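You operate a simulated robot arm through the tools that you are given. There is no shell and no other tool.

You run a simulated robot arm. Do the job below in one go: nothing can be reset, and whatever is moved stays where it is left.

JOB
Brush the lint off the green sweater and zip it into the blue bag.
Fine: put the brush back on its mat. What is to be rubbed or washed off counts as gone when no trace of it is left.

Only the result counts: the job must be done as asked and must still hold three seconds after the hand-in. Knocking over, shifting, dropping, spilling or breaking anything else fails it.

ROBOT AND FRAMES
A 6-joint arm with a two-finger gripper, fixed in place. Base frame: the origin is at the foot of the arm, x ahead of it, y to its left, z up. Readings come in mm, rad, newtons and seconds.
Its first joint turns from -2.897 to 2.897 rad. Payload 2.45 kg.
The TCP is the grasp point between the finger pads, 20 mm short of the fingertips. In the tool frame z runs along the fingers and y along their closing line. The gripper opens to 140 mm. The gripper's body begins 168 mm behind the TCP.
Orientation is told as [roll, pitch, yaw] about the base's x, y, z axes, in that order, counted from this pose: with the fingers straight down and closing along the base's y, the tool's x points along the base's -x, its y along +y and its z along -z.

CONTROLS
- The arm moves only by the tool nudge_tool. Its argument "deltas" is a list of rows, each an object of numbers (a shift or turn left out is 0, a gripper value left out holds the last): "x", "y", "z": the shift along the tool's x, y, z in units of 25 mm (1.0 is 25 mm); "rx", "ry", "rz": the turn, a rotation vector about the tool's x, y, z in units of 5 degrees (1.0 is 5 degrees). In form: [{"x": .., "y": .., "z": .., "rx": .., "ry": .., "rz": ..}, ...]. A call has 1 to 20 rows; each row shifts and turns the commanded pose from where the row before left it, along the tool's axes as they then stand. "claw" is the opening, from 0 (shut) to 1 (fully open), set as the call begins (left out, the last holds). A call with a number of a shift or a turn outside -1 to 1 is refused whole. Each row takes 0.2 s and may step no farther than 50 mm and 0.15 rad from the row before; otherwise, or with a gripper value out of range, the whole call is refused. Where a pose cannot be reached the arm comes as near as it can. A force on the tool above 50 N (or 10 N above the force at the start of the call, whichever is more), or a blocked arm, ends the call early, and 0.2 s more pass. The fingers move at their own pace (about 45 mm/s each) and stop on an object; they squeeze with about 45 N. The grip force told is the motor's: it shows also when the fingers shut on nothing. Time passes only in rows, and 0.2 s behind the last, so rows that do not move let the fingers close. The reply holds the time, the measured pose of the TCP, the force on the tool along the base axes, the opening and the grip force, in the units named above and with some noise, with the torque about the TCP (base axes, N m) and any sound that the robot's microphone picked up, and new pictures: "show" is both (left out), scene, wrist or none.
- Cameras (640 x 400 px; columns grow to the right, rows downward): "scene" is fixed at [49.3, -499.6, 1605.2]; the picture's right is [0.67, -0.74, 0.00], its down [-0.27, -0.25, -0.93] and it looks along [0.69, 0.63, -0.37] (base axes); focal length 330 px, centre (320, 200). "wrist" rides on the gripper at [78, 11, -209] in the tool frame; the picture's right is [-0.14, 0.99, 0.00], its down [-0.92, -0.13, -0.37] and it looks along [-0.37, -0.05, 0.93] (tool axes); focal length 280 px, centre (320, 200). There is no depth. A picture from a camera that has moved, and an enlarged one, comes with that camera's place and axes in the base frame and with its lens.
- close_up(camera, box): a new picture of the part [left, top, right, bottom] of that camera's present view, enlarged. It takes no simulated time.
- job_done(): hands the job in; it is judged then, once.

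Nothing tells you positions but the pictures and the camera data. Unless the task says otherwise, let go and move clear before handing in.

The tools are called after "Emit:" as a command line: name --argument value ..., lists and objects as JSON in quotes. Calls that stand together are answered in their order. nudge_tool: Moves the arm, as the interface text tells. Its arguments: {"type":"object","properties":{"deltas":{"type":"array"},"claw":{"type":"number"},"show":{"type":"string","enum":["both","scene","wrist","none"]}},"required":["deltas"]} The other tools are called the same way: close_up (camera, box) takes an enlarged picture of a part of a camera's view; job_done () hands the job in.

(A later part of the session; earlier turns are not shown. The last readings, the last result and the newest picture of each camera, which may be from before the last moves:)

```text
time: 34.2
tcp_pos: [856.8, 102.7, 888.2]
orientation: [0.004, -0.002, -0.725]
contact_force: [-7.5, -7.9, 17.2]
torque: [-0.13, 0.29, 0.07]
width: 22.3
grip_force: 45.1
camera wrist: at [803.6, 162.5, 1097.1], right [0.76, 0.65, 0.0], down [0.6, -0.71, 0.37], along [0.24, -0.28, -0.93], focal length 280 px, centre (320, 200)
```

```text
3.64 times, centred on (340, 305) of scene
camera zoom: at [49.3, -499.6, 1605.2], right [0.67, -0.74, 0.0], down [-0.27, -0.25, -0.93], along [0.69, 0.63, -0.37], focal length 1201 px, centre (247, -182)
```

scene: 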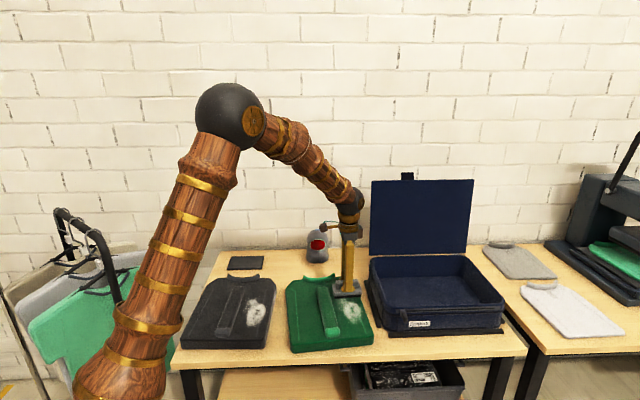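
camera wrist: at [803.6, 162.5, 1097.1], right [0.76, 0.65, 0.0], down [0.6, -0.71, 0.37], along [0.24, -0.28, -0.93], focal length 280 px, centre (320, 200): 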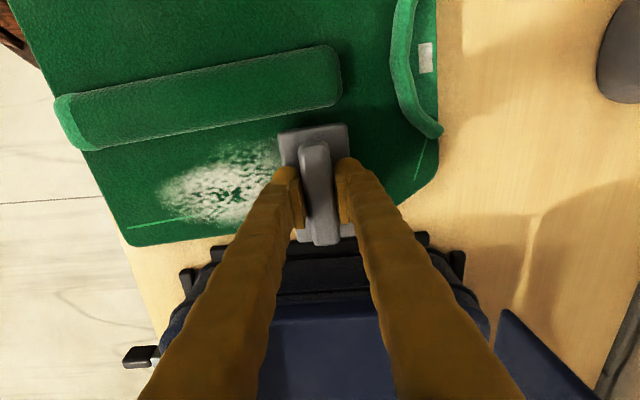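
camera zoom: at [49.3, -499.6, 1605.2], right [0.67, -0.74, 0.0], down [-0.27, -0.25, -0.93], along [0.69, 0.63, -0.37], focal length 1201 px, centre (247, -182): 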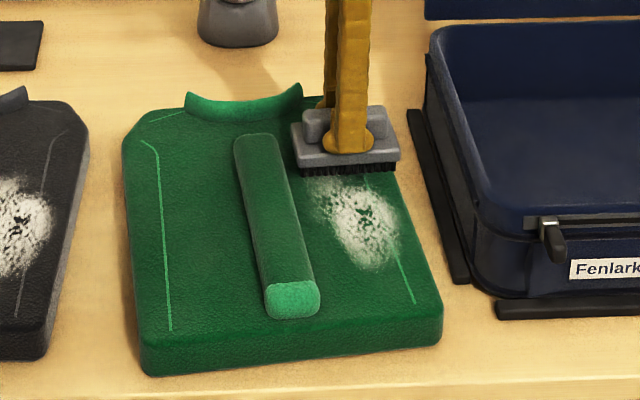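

The lint is a bit thinner; it needs more strokes. I brush back and forth.

Emit:
nudge_tool --deltas '[{"y": -0.68}, {"y": -0.68}, {"y": -0.68}, {"y": -0.68}, {"y": -0.68}, {"y": -0.68}, {"y": -0.68}, {"y": -0.68}, {"y": -0.68}, {"y": -0.68}, {"y": 0.68}, {"y": 0.68}, {"y": 0.68}, {"y": 0.68}, {"y": 0.68}, {"y": 0.68}, {"y": 0.68}, {"y": 0.68}, {"y": 0.68}, {"y": 0.68}]'

Emit:
close_up --camera "scene" --box '[280, 250, 400, 360]'

Emit:
close_up --camera "wrist" --box '[60, 80, 360, 268]'

```text
time: 38.4
tcp_pos: [856.5, 102.8, 888.9]
orientation: [0.004, -0.002, -0.726]
contact_force: [0.3, -1.1, -0.9]
torque: [-0.04, 0.0, 0.02]
width: 22.4
grip_force: 45.2
camera wrist: at [803.5, 163.4, 1098.1], right [0.76, 0.65, 0.0], down [0.6, -0.71, 0.37], along [0.24, -0.28, -0.93], focal length 280 px, centre (320, 200)
```

scene: 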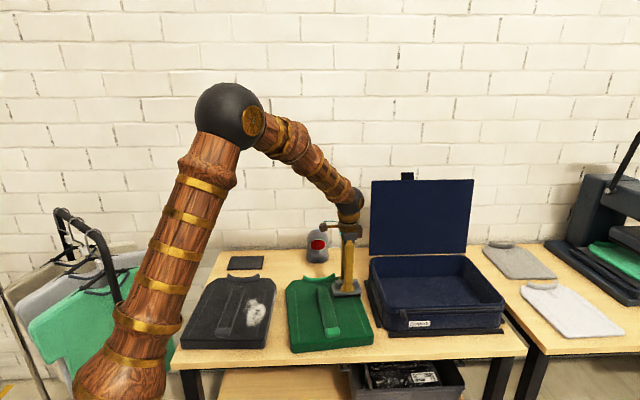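
wrist: 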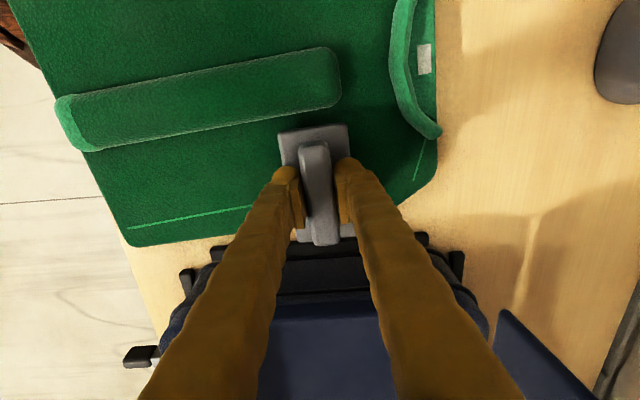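

```text
3.64 times, centred on (340, 305) of scene
camera zoom: at [49.3, -499.6, 1605.2], right [0.67, -0.74, 0.0], down [-0.27, -0.25, -0.93], along [0.69, 0.63, -0.37], focal length 1201 px, centre (247, -182)
```

zoom: 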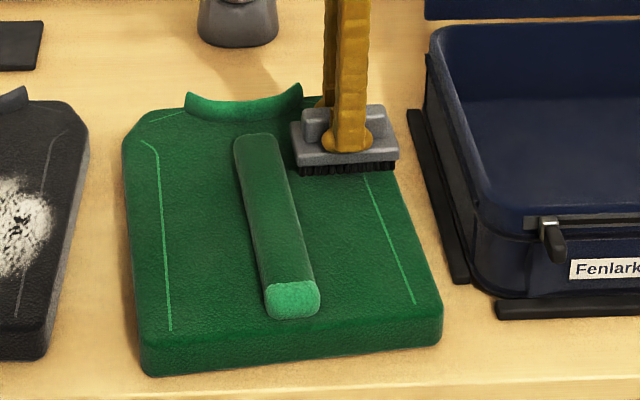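

```text
2.13 times, centred on (210, 174) of wrist
camera zoom: at [803.5, 163.4, 1098.1], right [0.76, 0.65, 0.0], down [0.6, -0.71, 0.37], along [0.24, -0.28, -0.93], focal length 597 px, centre (554, 255)
```

zoom: 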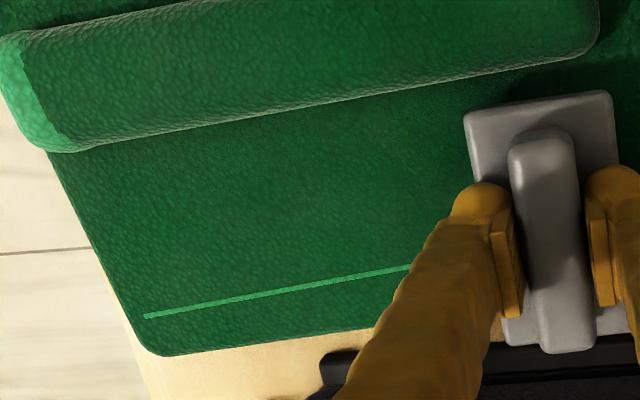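

The lint looks fully gone. I lift and check the spot under the brush before returning it.

Emit:
nudge_tool --deltas '[{"z": -0.5}, {"z": -0.9}, {"z": -0.9}, {"z": -0.9}, {"z": -0.9}, {"z": -0.75, "rz": 0.88}, {"x": 0.99, "y": 0.648}, {"x": 0.99, "y": 0.648}, {"x": 0.99, "y": 0.648}, {"x": 0.99, "y": 0.648}, {"x": 0.99, "y": 0.648}, {"x": 0.99, "y": 0.648}, {"x": 0.99, "y": 0.648}, {"x": 0.99, "y": 0.648}]'

Emit:
close_up --camera "scene" --box '[280, 250, 400, 360]'

```text
time: 41.4
tcp_pos: [811.4, 336.4, 1010.8]
orientation: [0.003, 0.0, -0.801]
contact_force: [0.3, 0.2, -0.5]
torque: [0.0, 0.02, 0.02]
width: 22.3
grip_force: 45.1
camera wrist: at [763.2, 399.1, 1220.3], right [0.81, 0.59, 0.0], down [0.55, -0.75, 0.37], along [0.22, -0.3, -0.93], focal length 280 px, centre (320, 200)
```

scene: 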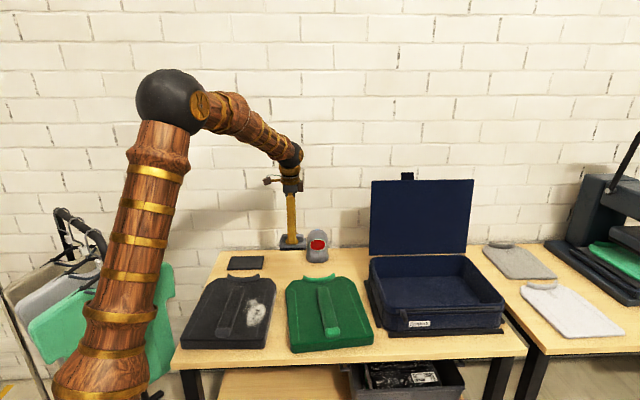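
wrist: 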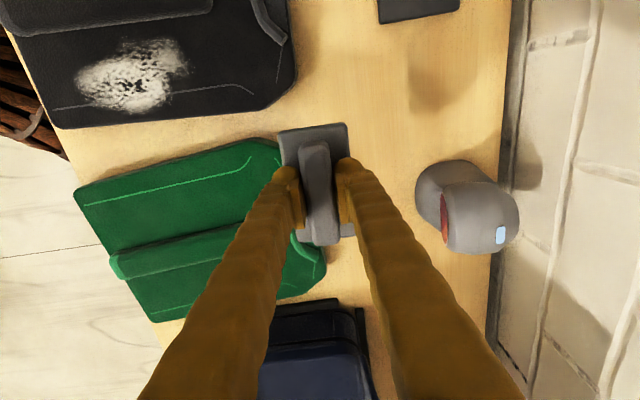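

```text
3.64 times, centred on (340, 305) of scene
camera zoom: at [49.3, -499.6, 1605.2], right [0.67, -0.74, 0.0], down [-0.27, -0.25, -0.93], along [0.69, 0.63, -0.37], focal length 1201 px, centre (247, -182)
```

zoom: 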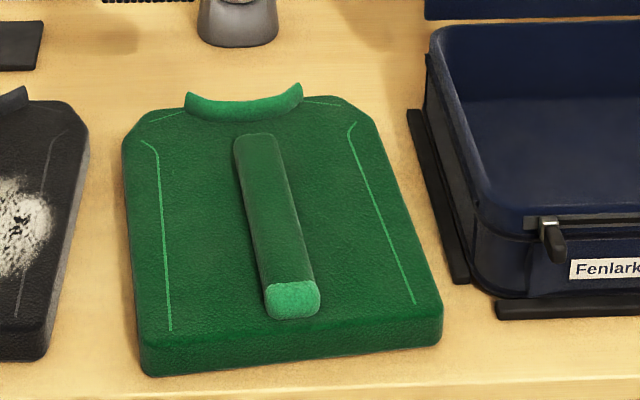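

The sweater is clean, with no trace left. On to the brush mat.

Emit:
nudge_tool --deltas '[{"x": 0.988, "y": 0.645}, {"x": 0.988, "y": 0.645}, {"x": 0.988, "y": 0.645}, {"x": 0.988, "y": 0.645}, {"x": 0.988, "y": 0.645}, {"x": 0.988, "y": 0.645}, {"x": 0.988, "y": 0.645}, {"x": 0.988, "y": 0.645}, {"x": 0.988, "y": 0.645}, {"z": 0.9}, {"z": 0.9}, {"z": 0.9}, {"z": 0.9}, {"z": 0.9}, {"z": 0.5}]'

Emit:
close_up --camera "scene" --box '[220, 220, 280, 280]'

Emit:
close_up --camera "wrist" --box '[240, 80, 400, 270]'

```text
time: 44.6
tcp_pos: [760.5, 597.7, 885.5]
orientation: [0.003, 0.0, -0.802]
contact_force: [-0.7, -0.2, -0.8]
torque: [0.0, -0.02, 0.04]
width: 22.5
grip_force: 45.3
camera wrist: at [711.9, 660.7, 1094.5], right [0.81, 0.59, 0.0], down [0.55, -0.75, 0.37], along [0.22, -0.3, -0.93], focal length 280 px, centre (320, 200)
```

scene: 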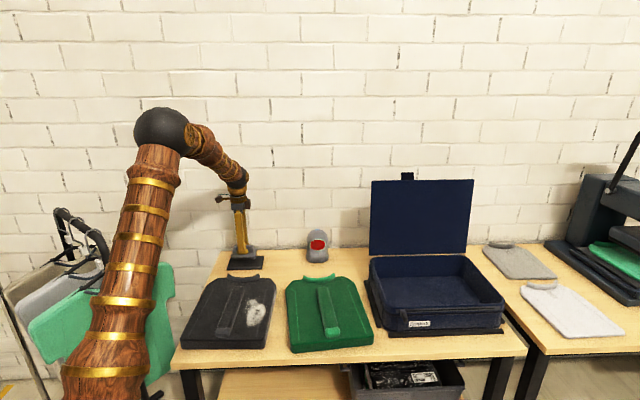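
wrist: 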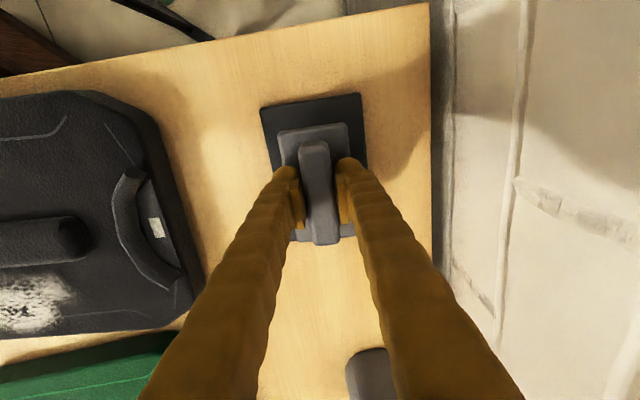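

```text
6.67 times, centred on (250, 250) of scene
camera zoom: at [49.3, -499.6, 1605.2], right [0.67, -0.74, 0.0], down [-0.27, -0.25, -0.93], along [0.69, 0.63, -0.37], focal length 2202 px, centre (787, -133)
```

zoom: 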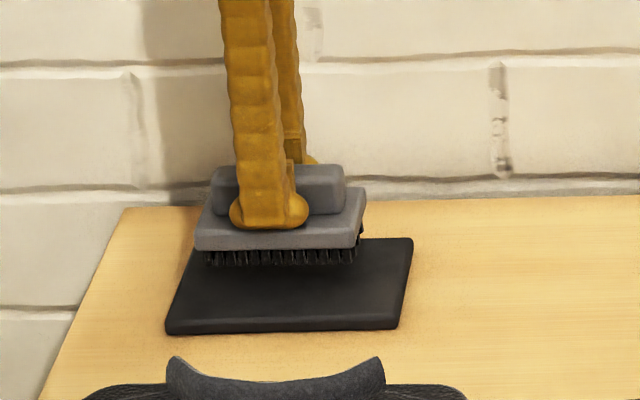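

```text
2.11 times, centred on (320, 175) of wrist
camera zoom: at [711.9, 660.7, 1094.5], right [0.81, 0.59, 0.0], down [0.55, -0.75, 0.37], along [0.22, -0.3, -0.93], focal length 590 px, centre (320, 253)
```

zoom: 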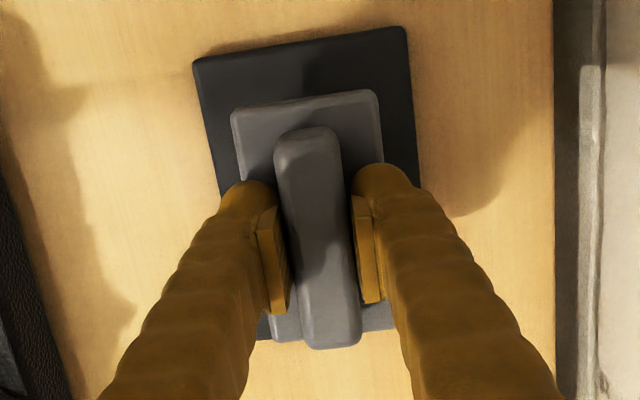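

Well aligned above the mat. I lower it gently until it rests.

Emit:
nudge_tool --deltas '[{"z": 0.4}, {"z": 0.32}]' --show "none"

Emit:
nudge_tool --deltas '[{"z": 0.12}]' --show "none"

Emit:
nudge_tool --deltas '[{"z": 0.08}]' --show "none"

```text
time: 45.2
tcp_pos: [760.5, 597.0, 867.4]
orientation: [0.005, 0.001, -0.8]
contact_force: [0.6, 0.2, 0.0]
torque: [0.0, -0.02, -0.01]
width: 22.4
grip_force: 45.4
```

```text
time: 45.6
tcp_pos: [759.5, 597.3, 865.5]
orientation: [0.005, -0.001, -0.802]
contact_force: [0.1, 0.1, -0.8]
torque: [0.02, 0.0, -0.01]
width: 22.6
grip_force: 44.7
```

```text
time: 46.0
tcp_pos: [761.2, 597.1, 861.0]
orientation: [0.003, -0.001, -0.802]
contact_force: [0.0, -0.5, -1.9]
torque: [-0.01, 0.02, 0.0]
width: 22.6
grip_force: 44.8
```

Emit:
nudge_tool --deltas '[{"z": 0.06}]' --show "none"

Emit:
nudge_tool --deltas '[{"z": 0.06}]' --show "none"

Emit:
close_up --camera "scene" --box '[220, 220, 280, 280]'

```text
time: 46.4
tcp_pos: [760.0, 597.2, 859.4]
orientation: [0.005, 0.001, -0.801]
contact_force: [-0.7, 1.0, -0.8]
torque: [-0.01, 0.02, -0.02]
width: 22.5
grip_force: 45.3
```

```text
time: 46.8
tcp_pos: [760.1, 596.7, 859.6]
orientation: [0.003, -0.001, -0.801]
contact_force: [-3.7, -2.5, 11.2]
torque: [-0.14, 0.26, 0.01]
width: 22.5
grip_force: 44.8
```

```text
6.67 times, centred on (250, 250) of scene
camera zoom: at [49.3, -499.6, 1605.2], right [0.67, -0.74, 0.0], down [-0.27, -0.25, -0.93], along [0.69, 0.63, -0.37], focal length 2202 px, centre (787, -133)
```

zoom: 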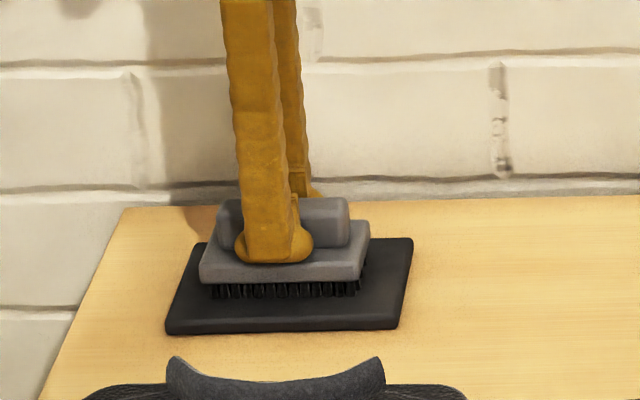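

Resting on the mat; I release and lift away.

Emit:
nudge_tool --deltas '[{"z": -0.02}]' --show "none"

Emit:
nudge_tool --deltas '[{}, {}, {}, {}]' --claw 0.4 --show "none"

Emit:
nudge_tool --deltas '[{"z": -0.4}, {"z": -0.8}, {"z": -1}, {"z": -1}, {"z": -1}, {"z": -1}, {"z": -1}]'

Emit:
close_up --camera "scene" --box '[220, 220, 280, 280]'

```text
time: 47.2
tcp_pos: [760.4, 598.5, 860.3]
orientation: [0.004, 0.0, -0.802]
contact_force: [0.5, -2.0, 4.6]
torque: [-0.04, -0.02, -0.01]
width: 22.5
grip_force: 44.7
```

```text
time: 48.2
tcp_pos: [760.3, 599.2, 859.7]
orientation: [0.004, 0.0, -0.801]
contact_force: [0.3, -0.2, -0.8]
torque: [-0.01, 0.01, 0.0]
width: 56.2
grip_force: 0.0
```

```text
time: 49.8
tcp_pos: [761.3, 595.6, 1014.1]
orientation: [0.003, -0.001, -0.802]
contact_force: [-0.1, -0.9, -0.6]
torque: [-0.01, 0.0, 0.01]
width: 55.7
grip_force: 0.0
camera wrist: at [712.7, 658.9, 1223.3], right [0.81, 0.59, 0.0], down [0.55, -0.75, 0.37], along [0.22, -0.3, -0.93], focal length 280 px, centre (320, 200)
```

scene: 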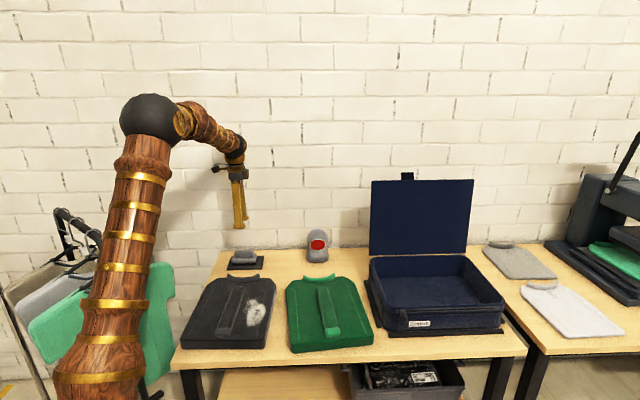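
wrist: 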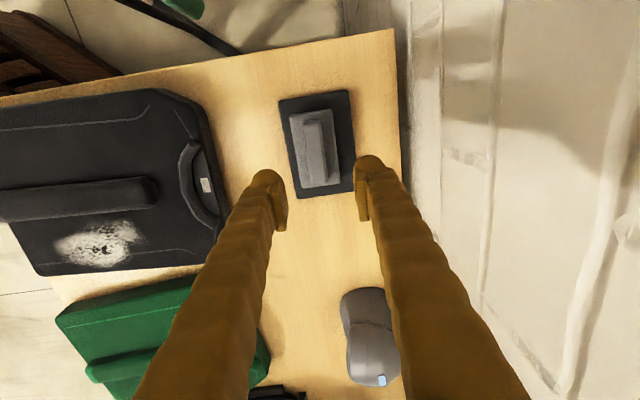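

```text
6.67 times, centred on (250, 250) of scene
camera zoom: at [49.3, -499.6, 1605.2], right [0.67, -0.74, 0.0], down [-0.27, -0.25, -0.93], along [0.69, 0.63, -0.37], focal length 2202 px, centre (787, -133)
```

zoom: 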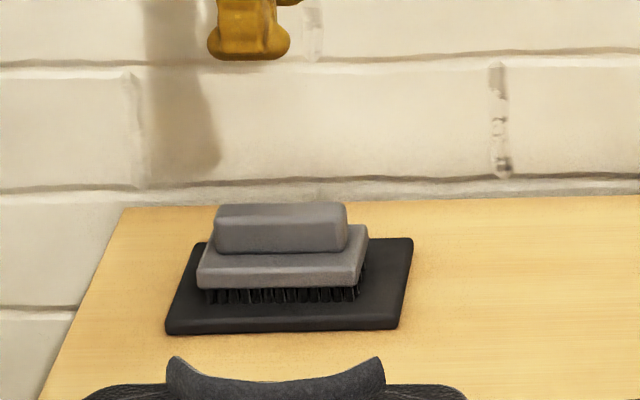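

The brush is back on its mat. Next I go up and over towards the bag and turn the gripper to survey the bag and the sweater's ridge.

Emit:
nudge_tool --deltas '[{"x": -0.97, "y": -0.812, "z": -0.32}, {"x": -0.97, "y": -0.812, "z": -0.32}, {"x": -0.97, "y": -0.812, "z": -0.32}, {"x": -0.97, "y": -0.812, "z": -0.32}, {"x": -0.97, "y": -0.812, "z": -0.32}, {"x": -0.97, "y": -0.812, "z": -0.32}, {"x": -0.97, "y": -0.812, "z": -0.32}, {"x": -0.97, "y": -0.812, "z": -0.32}, {"x": -0.97, "y": -0.812, "z": -0.32}, {"x": -0.97, "y": -0.812, "z": -0.32}, {"x": -0.97, "y": -0.812, "z": -0.32}, {"x": -0.97, "y": -0.812, "z": -0.32}, {"x": -0.97, "y": -0.812, "z": -0.32}, {"x": -0.97, "y": -0.812, "z": -0.32}, {"x": -0.97, "y": -0.812, "z": -0.32}, {"x": -0.97, "y": -0.812, "z": -0.32}, {"x": -0.97, "y": -0.812, "z": -0.32}]' --claw 0.75 --show "none"

Emit:
nudge_tool --deltas '[{"rz": -1}, {"rz": -1}, {"rz": -1}, {"rz": -1}, {"rz": -1}, {"rz": -1}, {"rz": -1}, {"rz": -1}, {"rz": -1}, {"rz": -1}, {"rz": -1}, {"rz": -1}, {"rz": -1}, {"rz": -1}, {"rz": -1}, {"rz": -1}, {"rz": -1}, {"rz": -1}, {"rz": -0.2}]'

```text
time: 53.4
tcp_pos: [800.5, 58.8, 1149.8]
orientation: [0.003, 0.001, -0.801]
contact_force: [-0.3, 0.2, -0.4]
torque: [0.02, 0.0, -0.02]
width: 104.8
grip_force: 0.1
```

```text
time: 57.4
tcp_pos: [799.7, 60.0, 1150.6]
orientation: [0.0, -0.003, 0.788]
contact_force: [-0.1, 0.2, -0.1]
torque: [-0.03, 0.0, 0.01]
width: 104.9
grip_force: 0.1
camera wrist: at [735.0, 12.0, 1359.4], right [-0.61, 0.8, 0.0], down [0.74, 0.56, 0.37], along [0.3, 0.22, -0.93], focal length 280 px, centre (320, 200)
```

scene: 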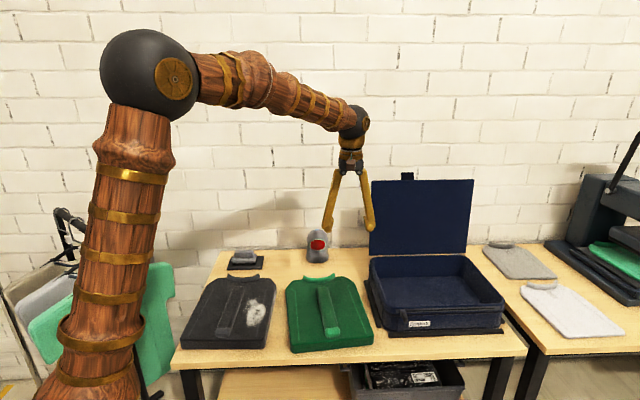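
wrist: 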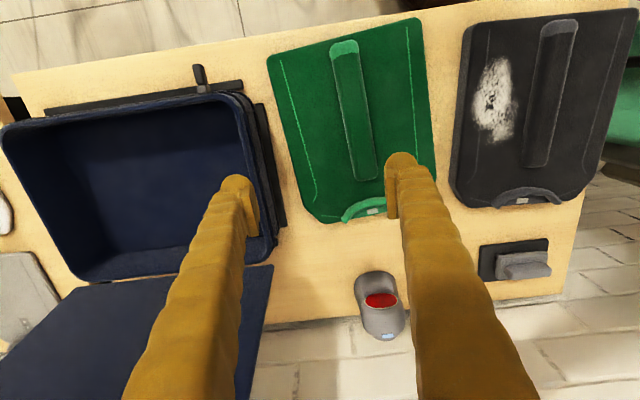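

This view shows everything well. I zoom in to measure the bag, slider, and the sweater.

Emit:
close_up --camera "wrist" --box '[0, 60, 300, 300]'

Emit:
close_up --camera "wrist" --box '[250, 0, 460, 240]'

Emit:
close_up --camera "scene" --box '[365, 165, 515, 265]'

```text
1.67 times, centred on (150, 180) of wrist
camera zoom: at [735.0, 12.0, 1359.4], right [-0.61, 0.8, 0.0], down [0.74, 0.56, 0.37], along [0.3, 0.22, -0.93], focal length 467 px, centre (603, 233)
```

zoom: 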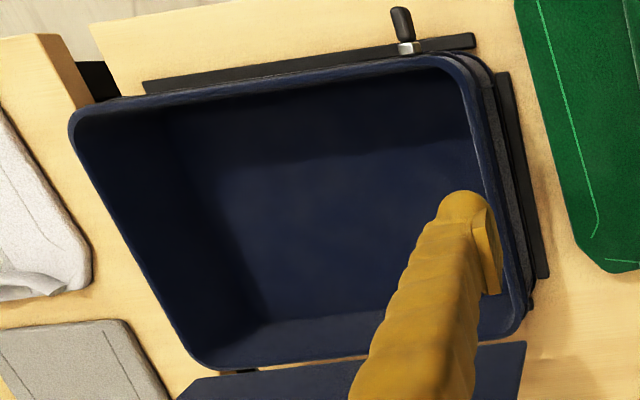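

```text
1.67 times, centred on (355, 120) of wrist
camera zoom: at [735.0, 12.0, 1359.4], right [-0.61, 0.8, 0.0], down [0.74, 0.56, 0.37], along [0.3, 0.22, -0.93], focal length 467 px, centre (262, 333)
```

zoom: 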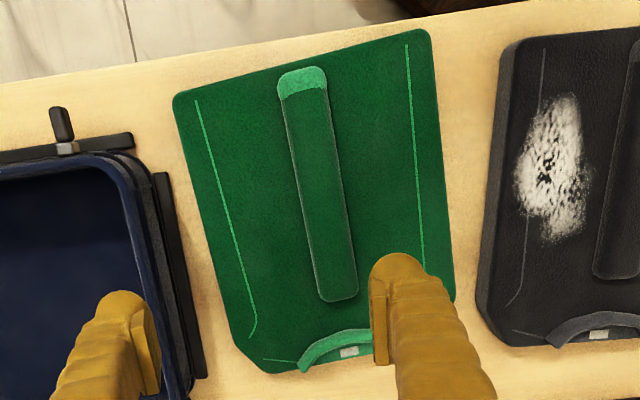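

```text
4.00 times, centred on (440, 215) of scene
camera zoom: at [49.3, -499.6, 1605.2], right [0.67, -0.74, 0.0], down [-0.27, -0.25, -0.93], along [0.69, 0.63, -0.37], focal length 1321 px, centre (-160, 140)
```

zoom: 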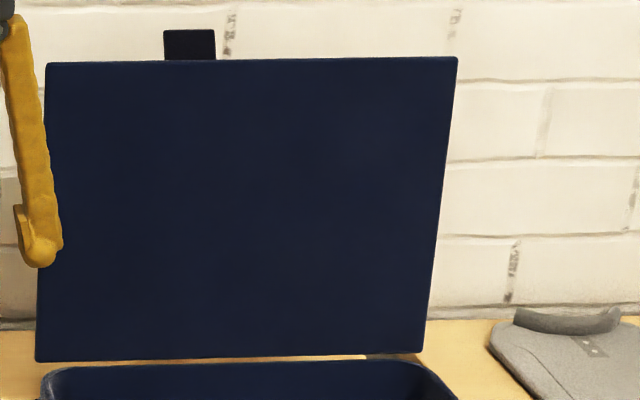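

The sweater is about 250 × 318 mm and the bag about 395 × 304 mm outside, so the sweater must go in turned by about 90°, collar to the right. The bag is far out, so I first test the arm's reach with the empty gripper above and in the open bag.

Emit:
nudge_tool --deltas '[{"x": -0.24, "y": -0.945}, {"x": -0.24, "y": -0.945}, {"x": -0.24, "y": -0.945}, {"x": -0.24, "y": -0.945}, {"x": -0.24, "y": -0.945}, {"x": -0.24, "y": -0.945}, {"x": -0.24, "y": -0.945}, {"x": -0.24, "y": -0.945}, {"x": -0.24, "y": -0.945}, {"x": -0.24, "y": -0.945}]'

```text
time: 59.6
tcp_pos: [1006.8, -63.9, 1151.0]
orientation: [0.001, -0.003, 0.788]
contact_force: [0.0, -0.1, 0.8]
torque: [-0.02, -0.04, 0.01]
width: 105.1
grip_force: 0.1
camera wrist: at [942.9, -112.3, 1359.7], right [-0.6, 0.8, 0.0], down [0.74, 0.56, 0.37], along [0.3, 0.22, -0.93], focal length 280 px, centre (320, 200)
```

scene: 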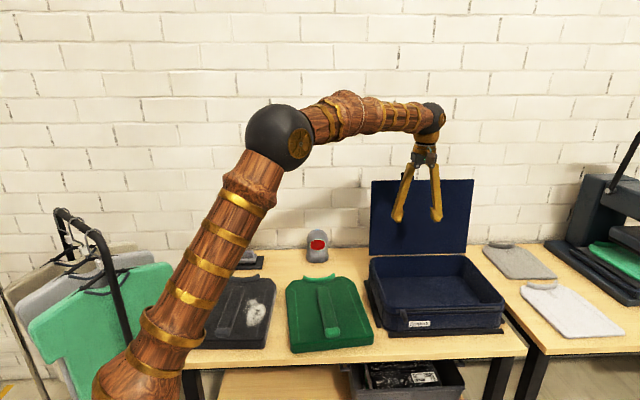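
wrist: 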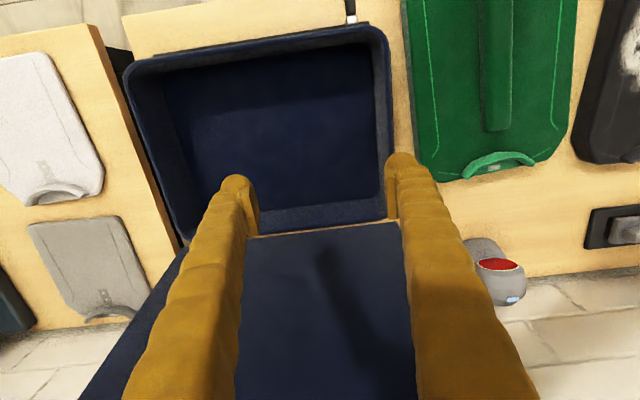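

Emit:
close_up --camera "wrist" --box '[110, 10, 420, 250]'

Emit:
nudge_tool --deltas '[{"z": 0.9}, {"z": 0.9}, {"z": 0.9}, {"z": 0.9}, {"z": 0.9}, {"z": 0.9}, {"z": 0.9}, {"z": 0.9}, {"z": 0.9}, {"z": 0.9}]'

```text
1.67 times, centred on (265, 130) of wrist
camera zoom: at [942.9, -112.3, 1359.7], right [-0.6, 0.8, 0.0], down [0.74, 0.56, 0.37], along [0.3, 0.22, -0.93], focal length 467 px, centre (412, 317)
```

zoom: 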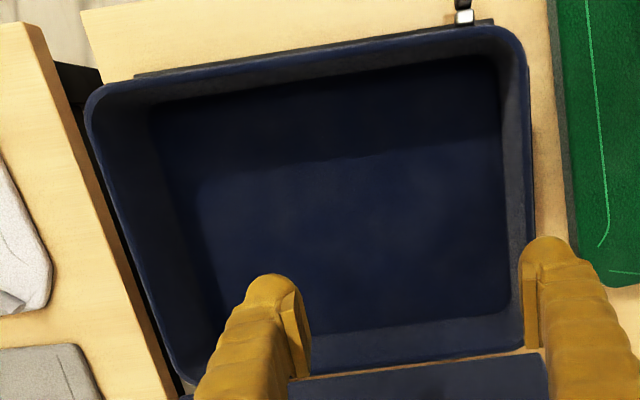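

```text
time: 61.8
tcp_pos: [1008.4, -62.5, 927.2]
orientation: [0.0, -0.004, 0.786]
contact_force: [0.4, -0.2, -0.7]
torque: [0.0, -0.01, 0.01]
width: 104.9
grip_force: 0.0
camera wrist: at [944.2, -111.1, 1136.5], right [-0.6, 0.8, 0.0], down [0.74, 0.56, 0.37], along [0.3, 0.22, -0.93], focal length 280 px, centre (320, 200)
```

scene: 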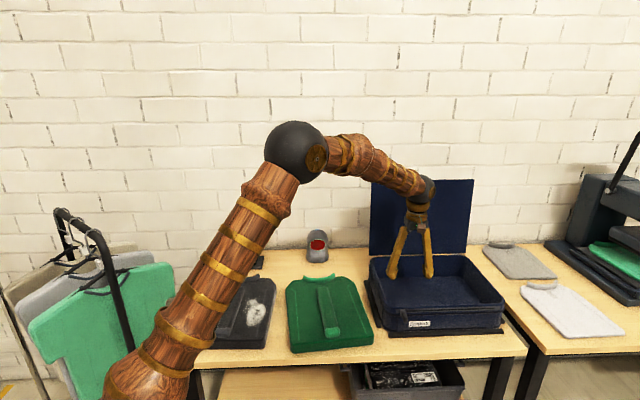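
wrist: 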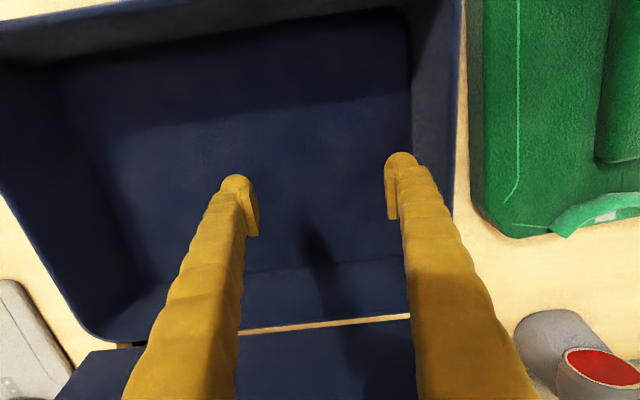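

The vertical tool reaches here easily. I try lower and further out, staying inside the open bag.

Emit:
nudge_tool --deltas '[{"z": 0.8}, {"z": 0.8}, {"y": -0.8}, {"y": -0.8}, {"y": -0.8}]'

```text
time: 63.0
tcp_pos: [1051.0, -106.8, 886.2]
orientation: [0.0, -0.003, 0.788]
contact_force: [-0.7, 0.2, -0.4]
torque: [-0.03, 0.0, 0.02]
width: 105.3
grip_force: 0.1
camera wrist: at [987.0, -154.9, 1095.7], right [-0.6, 0.8, 0.0], down [0.74, 0.56, 0.37], along [0.3, 0.22, -0.93], focal length 280 px, centre (320, 200)
```

scene: 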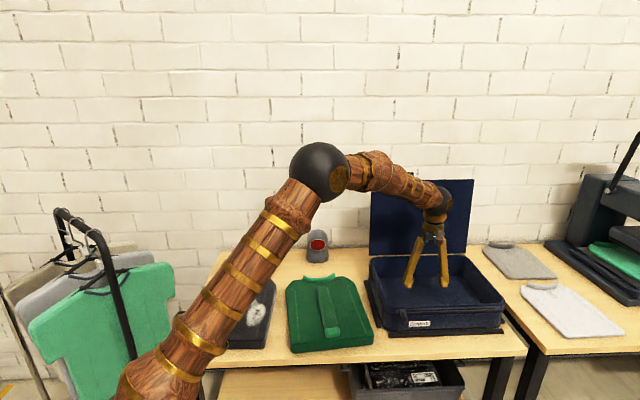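
wrist: 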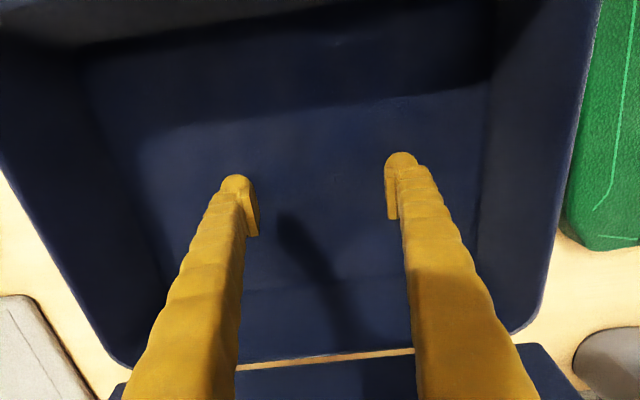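

The upright tool reaches all of the bag, so no tilting is needed. The bag floor is about 368 × 274 mm, centred near (1062, -118). Now back out and over to the sweater's ridge.

Emit:
nudge_tool --deltas '[{"z": -1}, {"z": -1}, {"z": -1}, {"z": -1}, {"z": -1}, {"z": -1}]' --show "none"

Emit:
nudge_tool --deltas '[{"x": 0.217, "y": 0.963}, {"x": 0.217, "y": 0.963}, {"x": 0.217, "y": 0.963}, {"x": 0.217, "y": 0.963}, {"x": 0.217, "y": 0.963}, {"x": 0.217, "y": 0.963}, {"x": 0.217, "y": 0.963}, {"x": 0.217, "y": 0.963}, {"x": 0.217, "y": 0.963}, {"x": 0.217, "y": 0.963}, {"x": 0.217, "y": 0.963}, {"x": 0.217, "y": 0.963}, {"x": 0.217, "y": 0.963}, {"x": 0.217, "y": 0.963}, {"x": 0.217, "y": 0.963}, {"rz": -0.87}]'

Emit:
close_up --camera "wrist" --box '[160, 60, 480, 260]'

```text
time: 64.4
tcp_pos: [1051.2, -106.7, 1035.0]
orientation: [-0.001, -0.004, 0.788]
contact_force: [0.1, 0.8, -0.4]
torque: [0.0, 0.01, 0.01]
width: 105.1
grip_force: 0.3
```

```text
time: 67.8
tcp_pos: [738.0, 93.5, 1034.8]
orientation: [0.001, -0.003, 0.863]
contact_force: [0.4, 0.0, 0.8]
torque: [-0.01, 0.01, 0.01]
width: 104.9
grip_force: 0.1
camera wrist: at [677.2, 39.9, 1244.2], right [-0.66, 0.75, 0.0], down [0.69, 0.62, 0.37], along [0.28, 0.25, -0.93], focal length 280 px, centre (320, 200)
```

scene: 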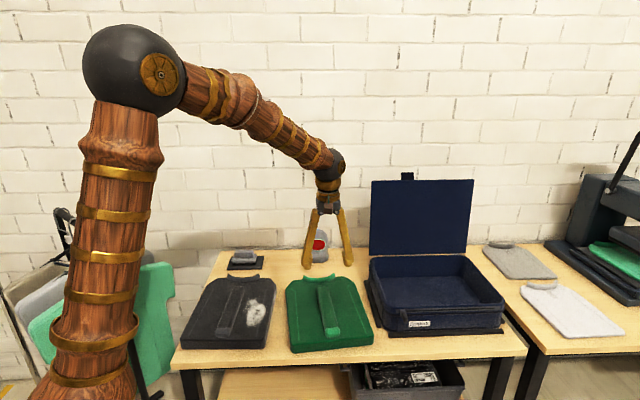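
wrist: 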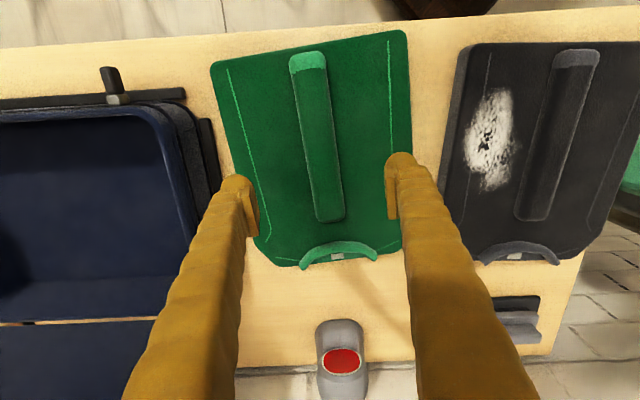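

```text
2.00 times, centred on (320, 160) of wrist
camera zoom: at [677.2, 39.9, 1244.2], right [-0.66, 0.75, 0.0], down [0.69, 0.62, 0.37], along [0.28, 0.25, -0.93], focal length 561 px, centre (320, 280)
```

zoom: 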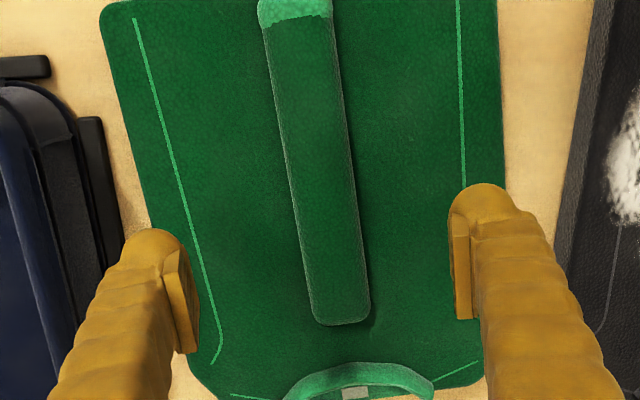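

The ridge (about 43 mm wide, 216 long) is well centred under the gripper. I shift to the sweater's middle and go down in steps until the fingertips just touch.

Emit:
nudge_tool --deltas '[{"x": -0.88, "y": 0.09, "rz": -0.1}, {"z": 0.9}, {"z": 0.9}, {"z": 0.9}, {"z": 0.9}, {"z": 0.9}, {"z": 0.9}, {"z": 0.8}]' --claw 0.6

Emit:
close_up --camera "wrist" --box '[160, 60, 480, 260]'

Emit:
close_up --camera "scene" --box '[280, 250, 400, 360]'

```text
time: 69.6
tcp_pos: [749.3, 109.2, 878.6]
orientation: [-0.001, -0.004, 0.873]
contact_force: [0.5, -0.5, 0.4]
torque: [0.01, -0.02, 0.01]
width: 83.9
grip_force: 0.2
camera wrist: at [689.8, 55.7, 1088.9], right [-0.67, 0.74, 0.0], down [0.69, 0.62, 0.37], along [0.28, 0.25, -0.93], focal length 280 px, centre (320, 200)
```

scene: 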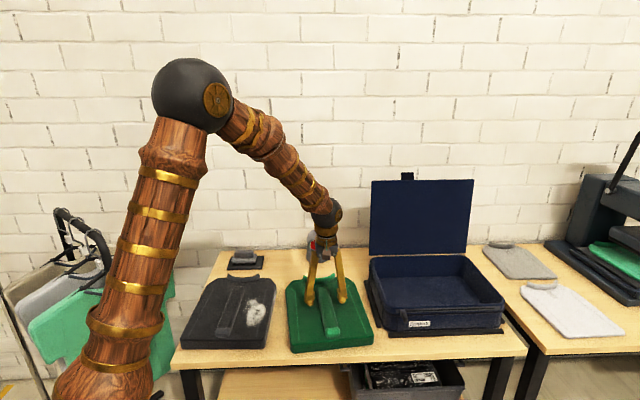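
wrist: 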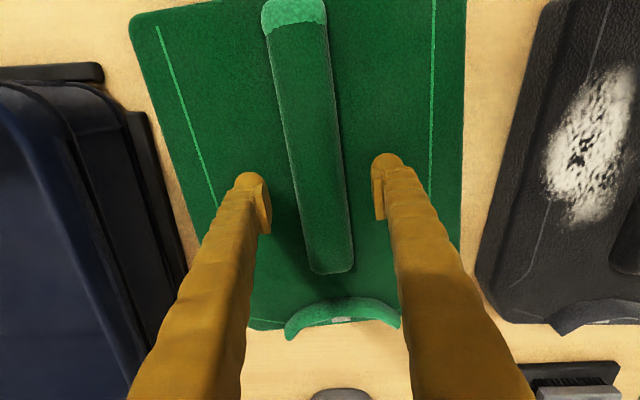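

```text
2.00 times, centred on (320, 160) of wrist
camera zoom: at [689.8, 55.7, 1088.9], right [-0.67, 0.74, 0.0], down [0.69, 0.62, 0.37], along [0.28, 0.25, -0.93], focal length 561 px, centre (320, 280)
```

zoom: 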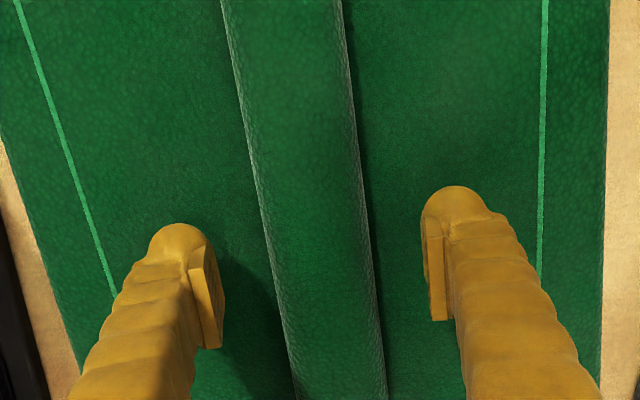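

```text
3.64 times, centred on (340, 305) of scene
camera zoom: at [49.3, -499.6, 1605.2], right [0.67, -0.74, 0.0], down [-0.27, -0.25, -0.93], along [0.69, 0.63, -0.37], focal length 1201 px, centre (247, -182)
```

zoom: 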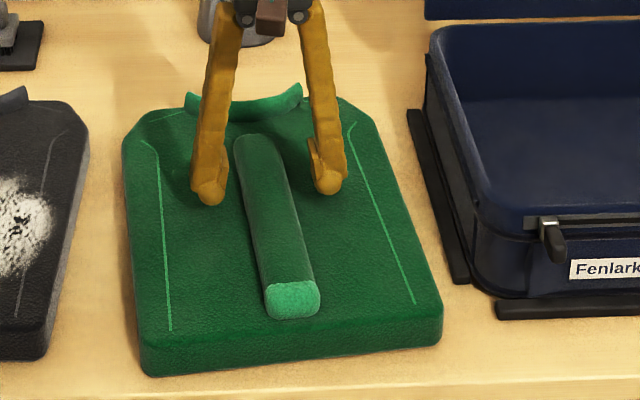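

Emit:
nudge_tool --deltas '[{"z": 0.2}, {"z": 0.16}]' --show "none"

Emit:
nudge_tool --deltas '[{"z": 0.12}]' --show "none"

Emit:
nudge_tool --deltas '[{"z": 0.1}]' --show "none"

```text
time: 70.2
tcp_pos: [750.1, 109.5, 871.7]
orientation: [0.0, -0.003, 0.871]
contact_force: [-0.1, -0.4, 0.2]
torque: [-0.04, 0.02, 0.01]
width: 84.2
grip_force: 0.1
```

```text
time: 70.6
tcp_pos: [750.4, 110.4, 868.3]
orientation: [0.0, -0.003, 0.869]
contact_force: [0.1, 0.4, 0.3]
torque: [0.01, -0.02, -0.02]
width: 83.9
grip_force: 0.0
```

```text
time: 71.0
tcp_pos: [749.8, 110.2, 866.3]
orientation: [0.001, -0.005, 0.87]
contact_force: [0.4, 0.2, 0.2]
torque: [0.02, 0.01, 0.0]
width: 84.3
grip_force: 0.1
```

Emit:
nudge_tool --deltas '[{"z": 0.1}]' --show "none"

Emit:
nudge_tool --deltas '[{"z": 0.08}]' --show "none"

Emit:
close_up --camera "scene" --box '[300, 260, 360, 320]'

```text
time: 71.4
tcp_pos: [750.0, 110.1, 863.3]
orientation: [-0.001, -0.004, 0.87]
contact_force: [-1.1, 0.5, 0.1]
torque: [-0.03, 0.01, -0.01]
width: 84.0
grip_force: 0.0
```

```text
time: 71.8
tcp_pos: [750.1, 111.9, 861.1]
orientation: [0.001, -0.002, 0.871]
contact_force: [0.5, 0.0, 0.3]
torque: [0.01, -0.03, 0.01]
width: 84.1
grip_force: 0.1
```

```text
6.67 times, centred on (330, 290) of scene
camera zoom: at [49.3, -499.6, 1605.2], right [0.67, -0.74, 0.0], down [-0.27, -0.25, -0.93], along [0.69, 0.63, -0.37], focal length 2202 px, centre (253, -400)
```

zoom: 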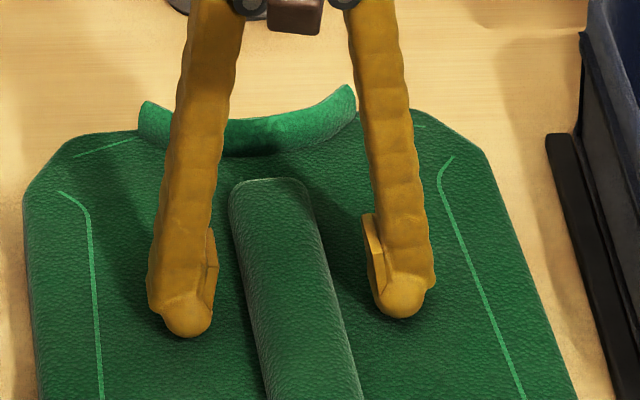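

Emit:
nudge_tool --deltas '[{"z": 0.08}]' --show "none"

Emit:
nudge_tool --deltas '[{"z": 0.08}]' --show "none"

Emit:
nudge_tool --deltas '[{"z": 0.08}]' --show "none"

```text
time: 72.2
tcp_pos: [750.6, 111.6, 859.2]
orientation: [-0.001, -0.002, 0.871]
contact_force: [0.0, 0.2, 0.0]
torque: [-0.02, 0.01, 0.02]
width: 84.2
grip_force: 0.0
```

```text
time: 72.6
tcp_pos: [750.5, 110.8, 857.0]
orientation: [-0.003, -0.003, 0.871]
contact_force: [-2.5, 1.3, 16.6]
torque: [0.22, 0.33, 0.0]
width: 84.7
grip_force: 1.1
```

```text
time: 73.0
tcp_pos: [751.2, 109.9, 857.7]
orientation: [-0.001, -0.004, 0.872]
contact_force: [-3.2, -0.6, 9.5]
torque: [0.12, 0.29, 0.06]
width: 84.8
grip_force: 0.3
stopped in row 1: the force on the tool passed its limit at 57 N (the readings are from after the stop); the commanded pose is now the measured one
```

Touch at TCP z ≈ 858. I back off a hair and close on the ridge.

Emit:
nudge_tool --deltas '[{"z": -0.08}, {}]' --show "none"

Emit:
nudge_tool --deltas '[{}, {}, {}, {}, {}, {}]' --claw 0 --show "none"

Emit:
nudge_tool --deltas '[{"z": -0.2}, {"z": -0.3}, {"z": -0.3}]'

Emit:
close_up --camera "scene" --box '[280, 250, 400, 360]'

```text
time: 73.6
tcp_pos: [750.8, 110.9, 859.0]
orientation: [-0.001, -0.002, 0.872]
contact_force: [-0.1, -1.0, -0.6]
torque: [0.02, -0.02, -0.02]
width: 84.0
grip_force: 0.0
```

```text
time: 75.0
tcp_pos: [751.5, 110.2, 860.0]
orientation: [-0.003, -0.005, 0.874]
contact_force: [9.1, -5.8, 16.3]
torque: [-0.07, -0.11, 0.29]
width: 44.8
grip_force: 45.3
```

```text
time: 75.8
tcp_pos: [751.2, 110.8, 879.3]
orientation: [0.001, -0.003, 0.871]
contact_force: [0.4, -0.2, -5.0]
torque: [-0.02, 0.0, -0.03]
width: 44.8
grip_force: 44.9
camera wrist: at [691.1, 57.6, 1088.0], right [-0.67, 0.74, 0.0], down [0.69, 0.62, 0.37], along [0.28, 0.25, -0.93], focal length 280 px, centre (320, 200)
```

scene: 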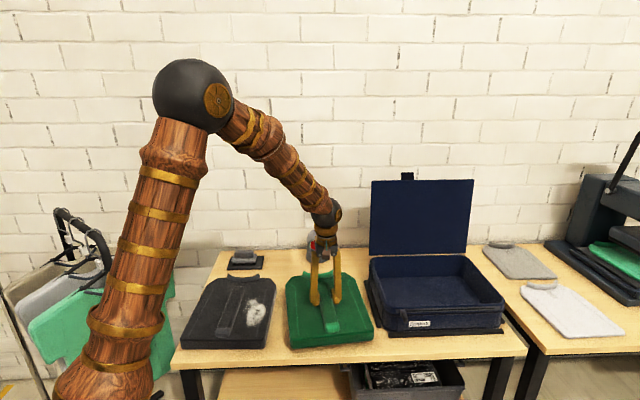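
wrist: 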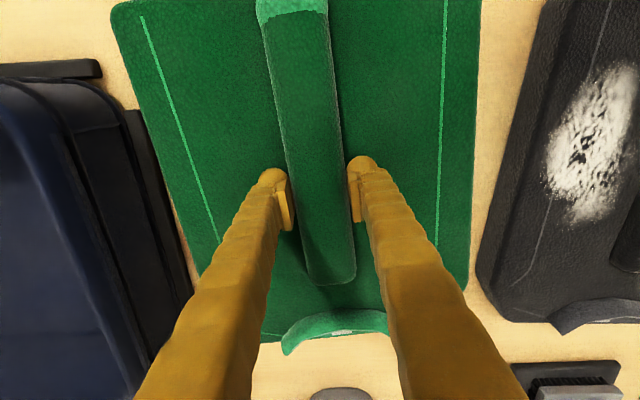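

```text
3.64 times, centred on (340, 305) of scene
camera zoom: at [49.3, -499.6, 1605.2], right [0.67, -0.74, 0.0], down [-0.27, -0.25, -0.93], along [0.69, 0.63, -0.37], focal length 1201 px, centre (247, -182)
```

zoom: 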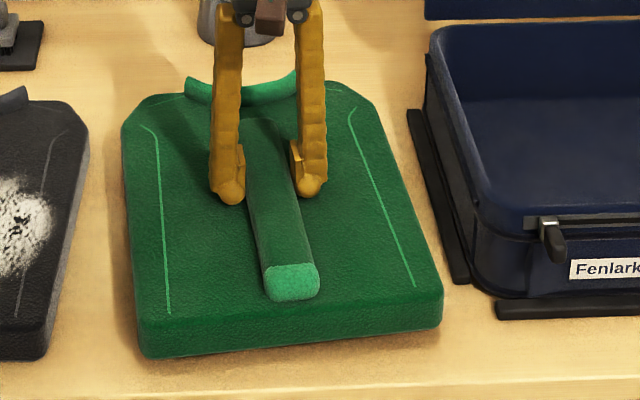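

The sweater is held level (about 5 N). I lift it well above the bag rim, step back from the lid, and turn it.

Emit:
nudge_tool --deltas '[{"z": -0.6}, {"z": -0.85}, {"z": -0.85}, {"z": -0.85}, {"z": -0.85}, {"z": -0.85}, {"z": -0.85}, {"x": 0.8}, {"x": 0.8}]' --show "none"

Emit:
nudge_tool --deltas '[{"rz": 0.955}, {"rz": 0.955}, {"rz": 0.955}, {"rz": 0.955}, {"rz": 0.955}, {"rz": 0.955}, {"rz": 0.955}, {"rz": 0.955}, {"rz": 0.955}, {"rz": 0.955}, {"rz": 0.955}, {"rz": 0.955}, {"rz": 0.955}, {"rz": 0.955}, {"rz": 0.955}, {"rz": 0.955}, {"rz": 0.955}, {"rz": 0.955}, {"rz": 0.955}, {"rz": 0.955}]'

```text
time: 77.8
tcp_pos: [725.7, 78.3, 1020.1]
orientation: [0.001, -0.006, 0.872]
contact_force: [1.1, 0.1, -4.4]
torque: [-0.03, 0.02, -0.01]
width: 44.9
grip_force: 45.0
```

```text
time: 82.0
tcp_pos: [723.9, 79.9, 1020.1]
orientation: [0.003, -0.001, -0.792]
contact_force: [-0.4, -0.7, -4.5]
torque: [0.02, 0.03, -0.01]
width: 45.0
grip_force: 44.8
camera wrist: at [675.5, 142.5, 1230.1], right [0.8, 0.6, 0.0], down [0.55, -0.75, 0.37], along [0.22, -0.29, -0.93], focal length 280 px, centre (320, 200)
```

scene: 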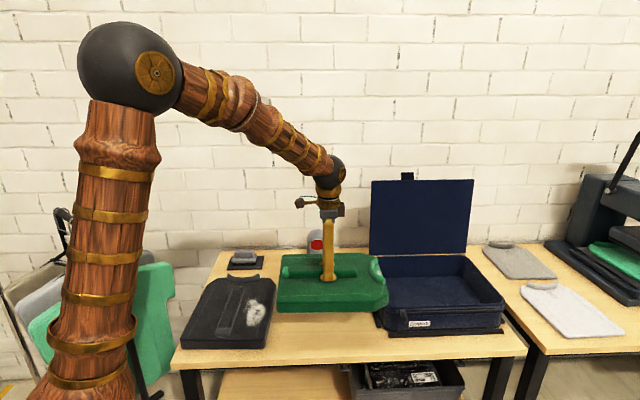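
wrist: 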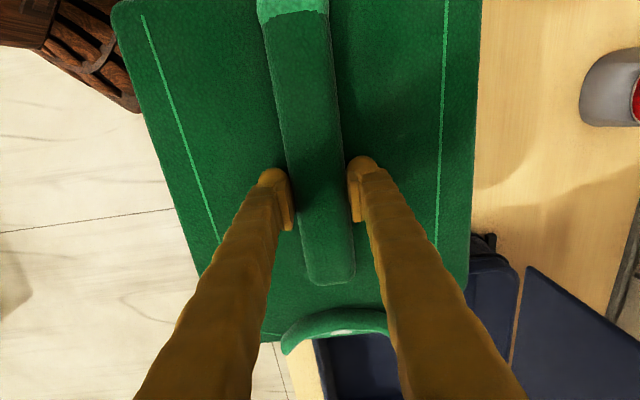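

Turned to align with the bag. Now over the bag, still high.

Emit:
nudge_tool --deltas '[{"x": -0.982, "y": 0.271}, {"x": -0.982, "y": 0.271}, {"x": -0.982, "y": 0.271}, {"x": -0.982, "y": 0.271}, {"x": -0.982, "y": 0.271}, {"x": -0.982, "y": 0.271}, {"x": -0.982, "y": 0.271}, {"x": -0.982, "y": 0.271}, {"x": -0.982, "y": 0.271}, {"x": -0.982, "y": 0.271}, {"x": -0.982, "y": 0.271}, {"x": -0.982, "y": 0.271}, {"x": -0.982, "y": 0.271}, {"x": -0.982, "y": 0.271}, {"x": -0.982, "y": 0.271}]'

Emit:
close_up --camera "scene" --box '[355, 200, 515, 340]'

Emit:
close_up --camera "wrist" --box '[60, 0, 560, 350]'

```text
time: 85.2
tcp_pos: [1055.6, -111.4, 1021.1]
orientation: [0.006, -0.003, -0.791]
contact_force: [-1.1, 0.3, -4.8]
torque: [0.03, 0.03, -0.01]
width: 44.9
grip_force: 45.4
camera wrist: at [1007.3, -49.4, 1230.5], right [0.8, 0.6, 0.0], down [0.55, -0.75, 0.37], along [0.22, -0.29, -0.93], focal length 280 px, centre (320, 200)
```

scene: 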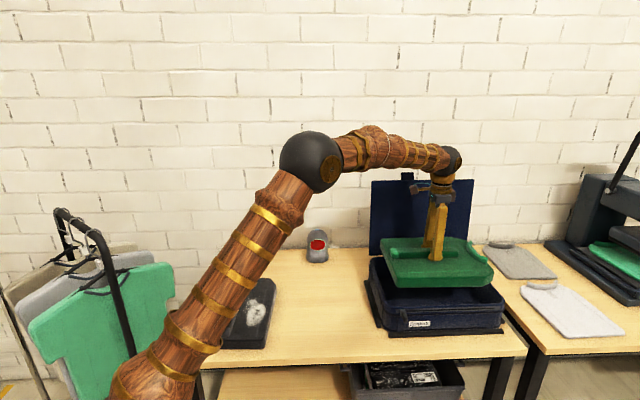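
wrist: 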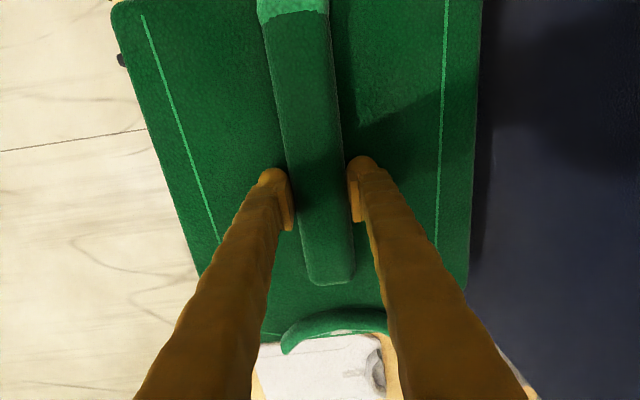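

```text
2.86 times, centred on (435, 270) of scene
camera zoom: at [49.3, -499.6, 1605.2], right [0.67, -0.74, 0.0], down [-0.27, -0.25, -0.93], along [0.69, 0.63, -0.37], focal length 944 px, centre (-9, 0)
```

zoom: 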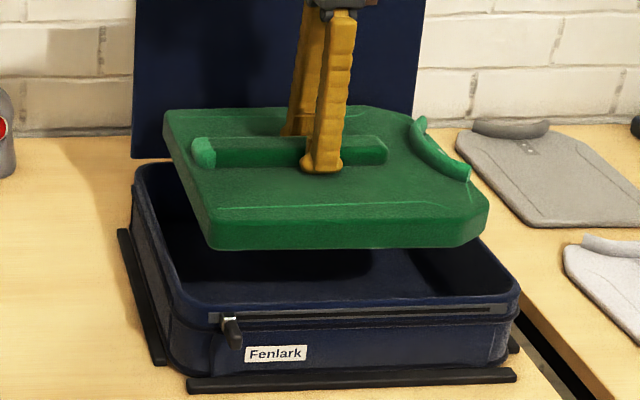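

```text
1.14 times, centred on (310, 175) of wrist
camera zoom: at [1007.3, -49.4, 1230.5], right [0.8, 0.6, 0.0], down [0.55, -0.75, 0.37], along [0.22, -0.29, -0.93], focal length 320 px, centre (331, 229)
```

zoom: 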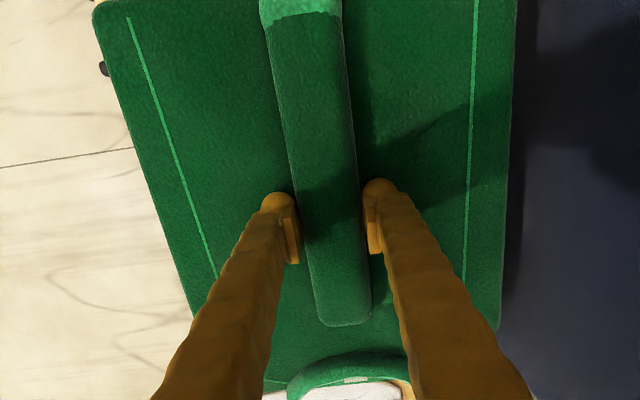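

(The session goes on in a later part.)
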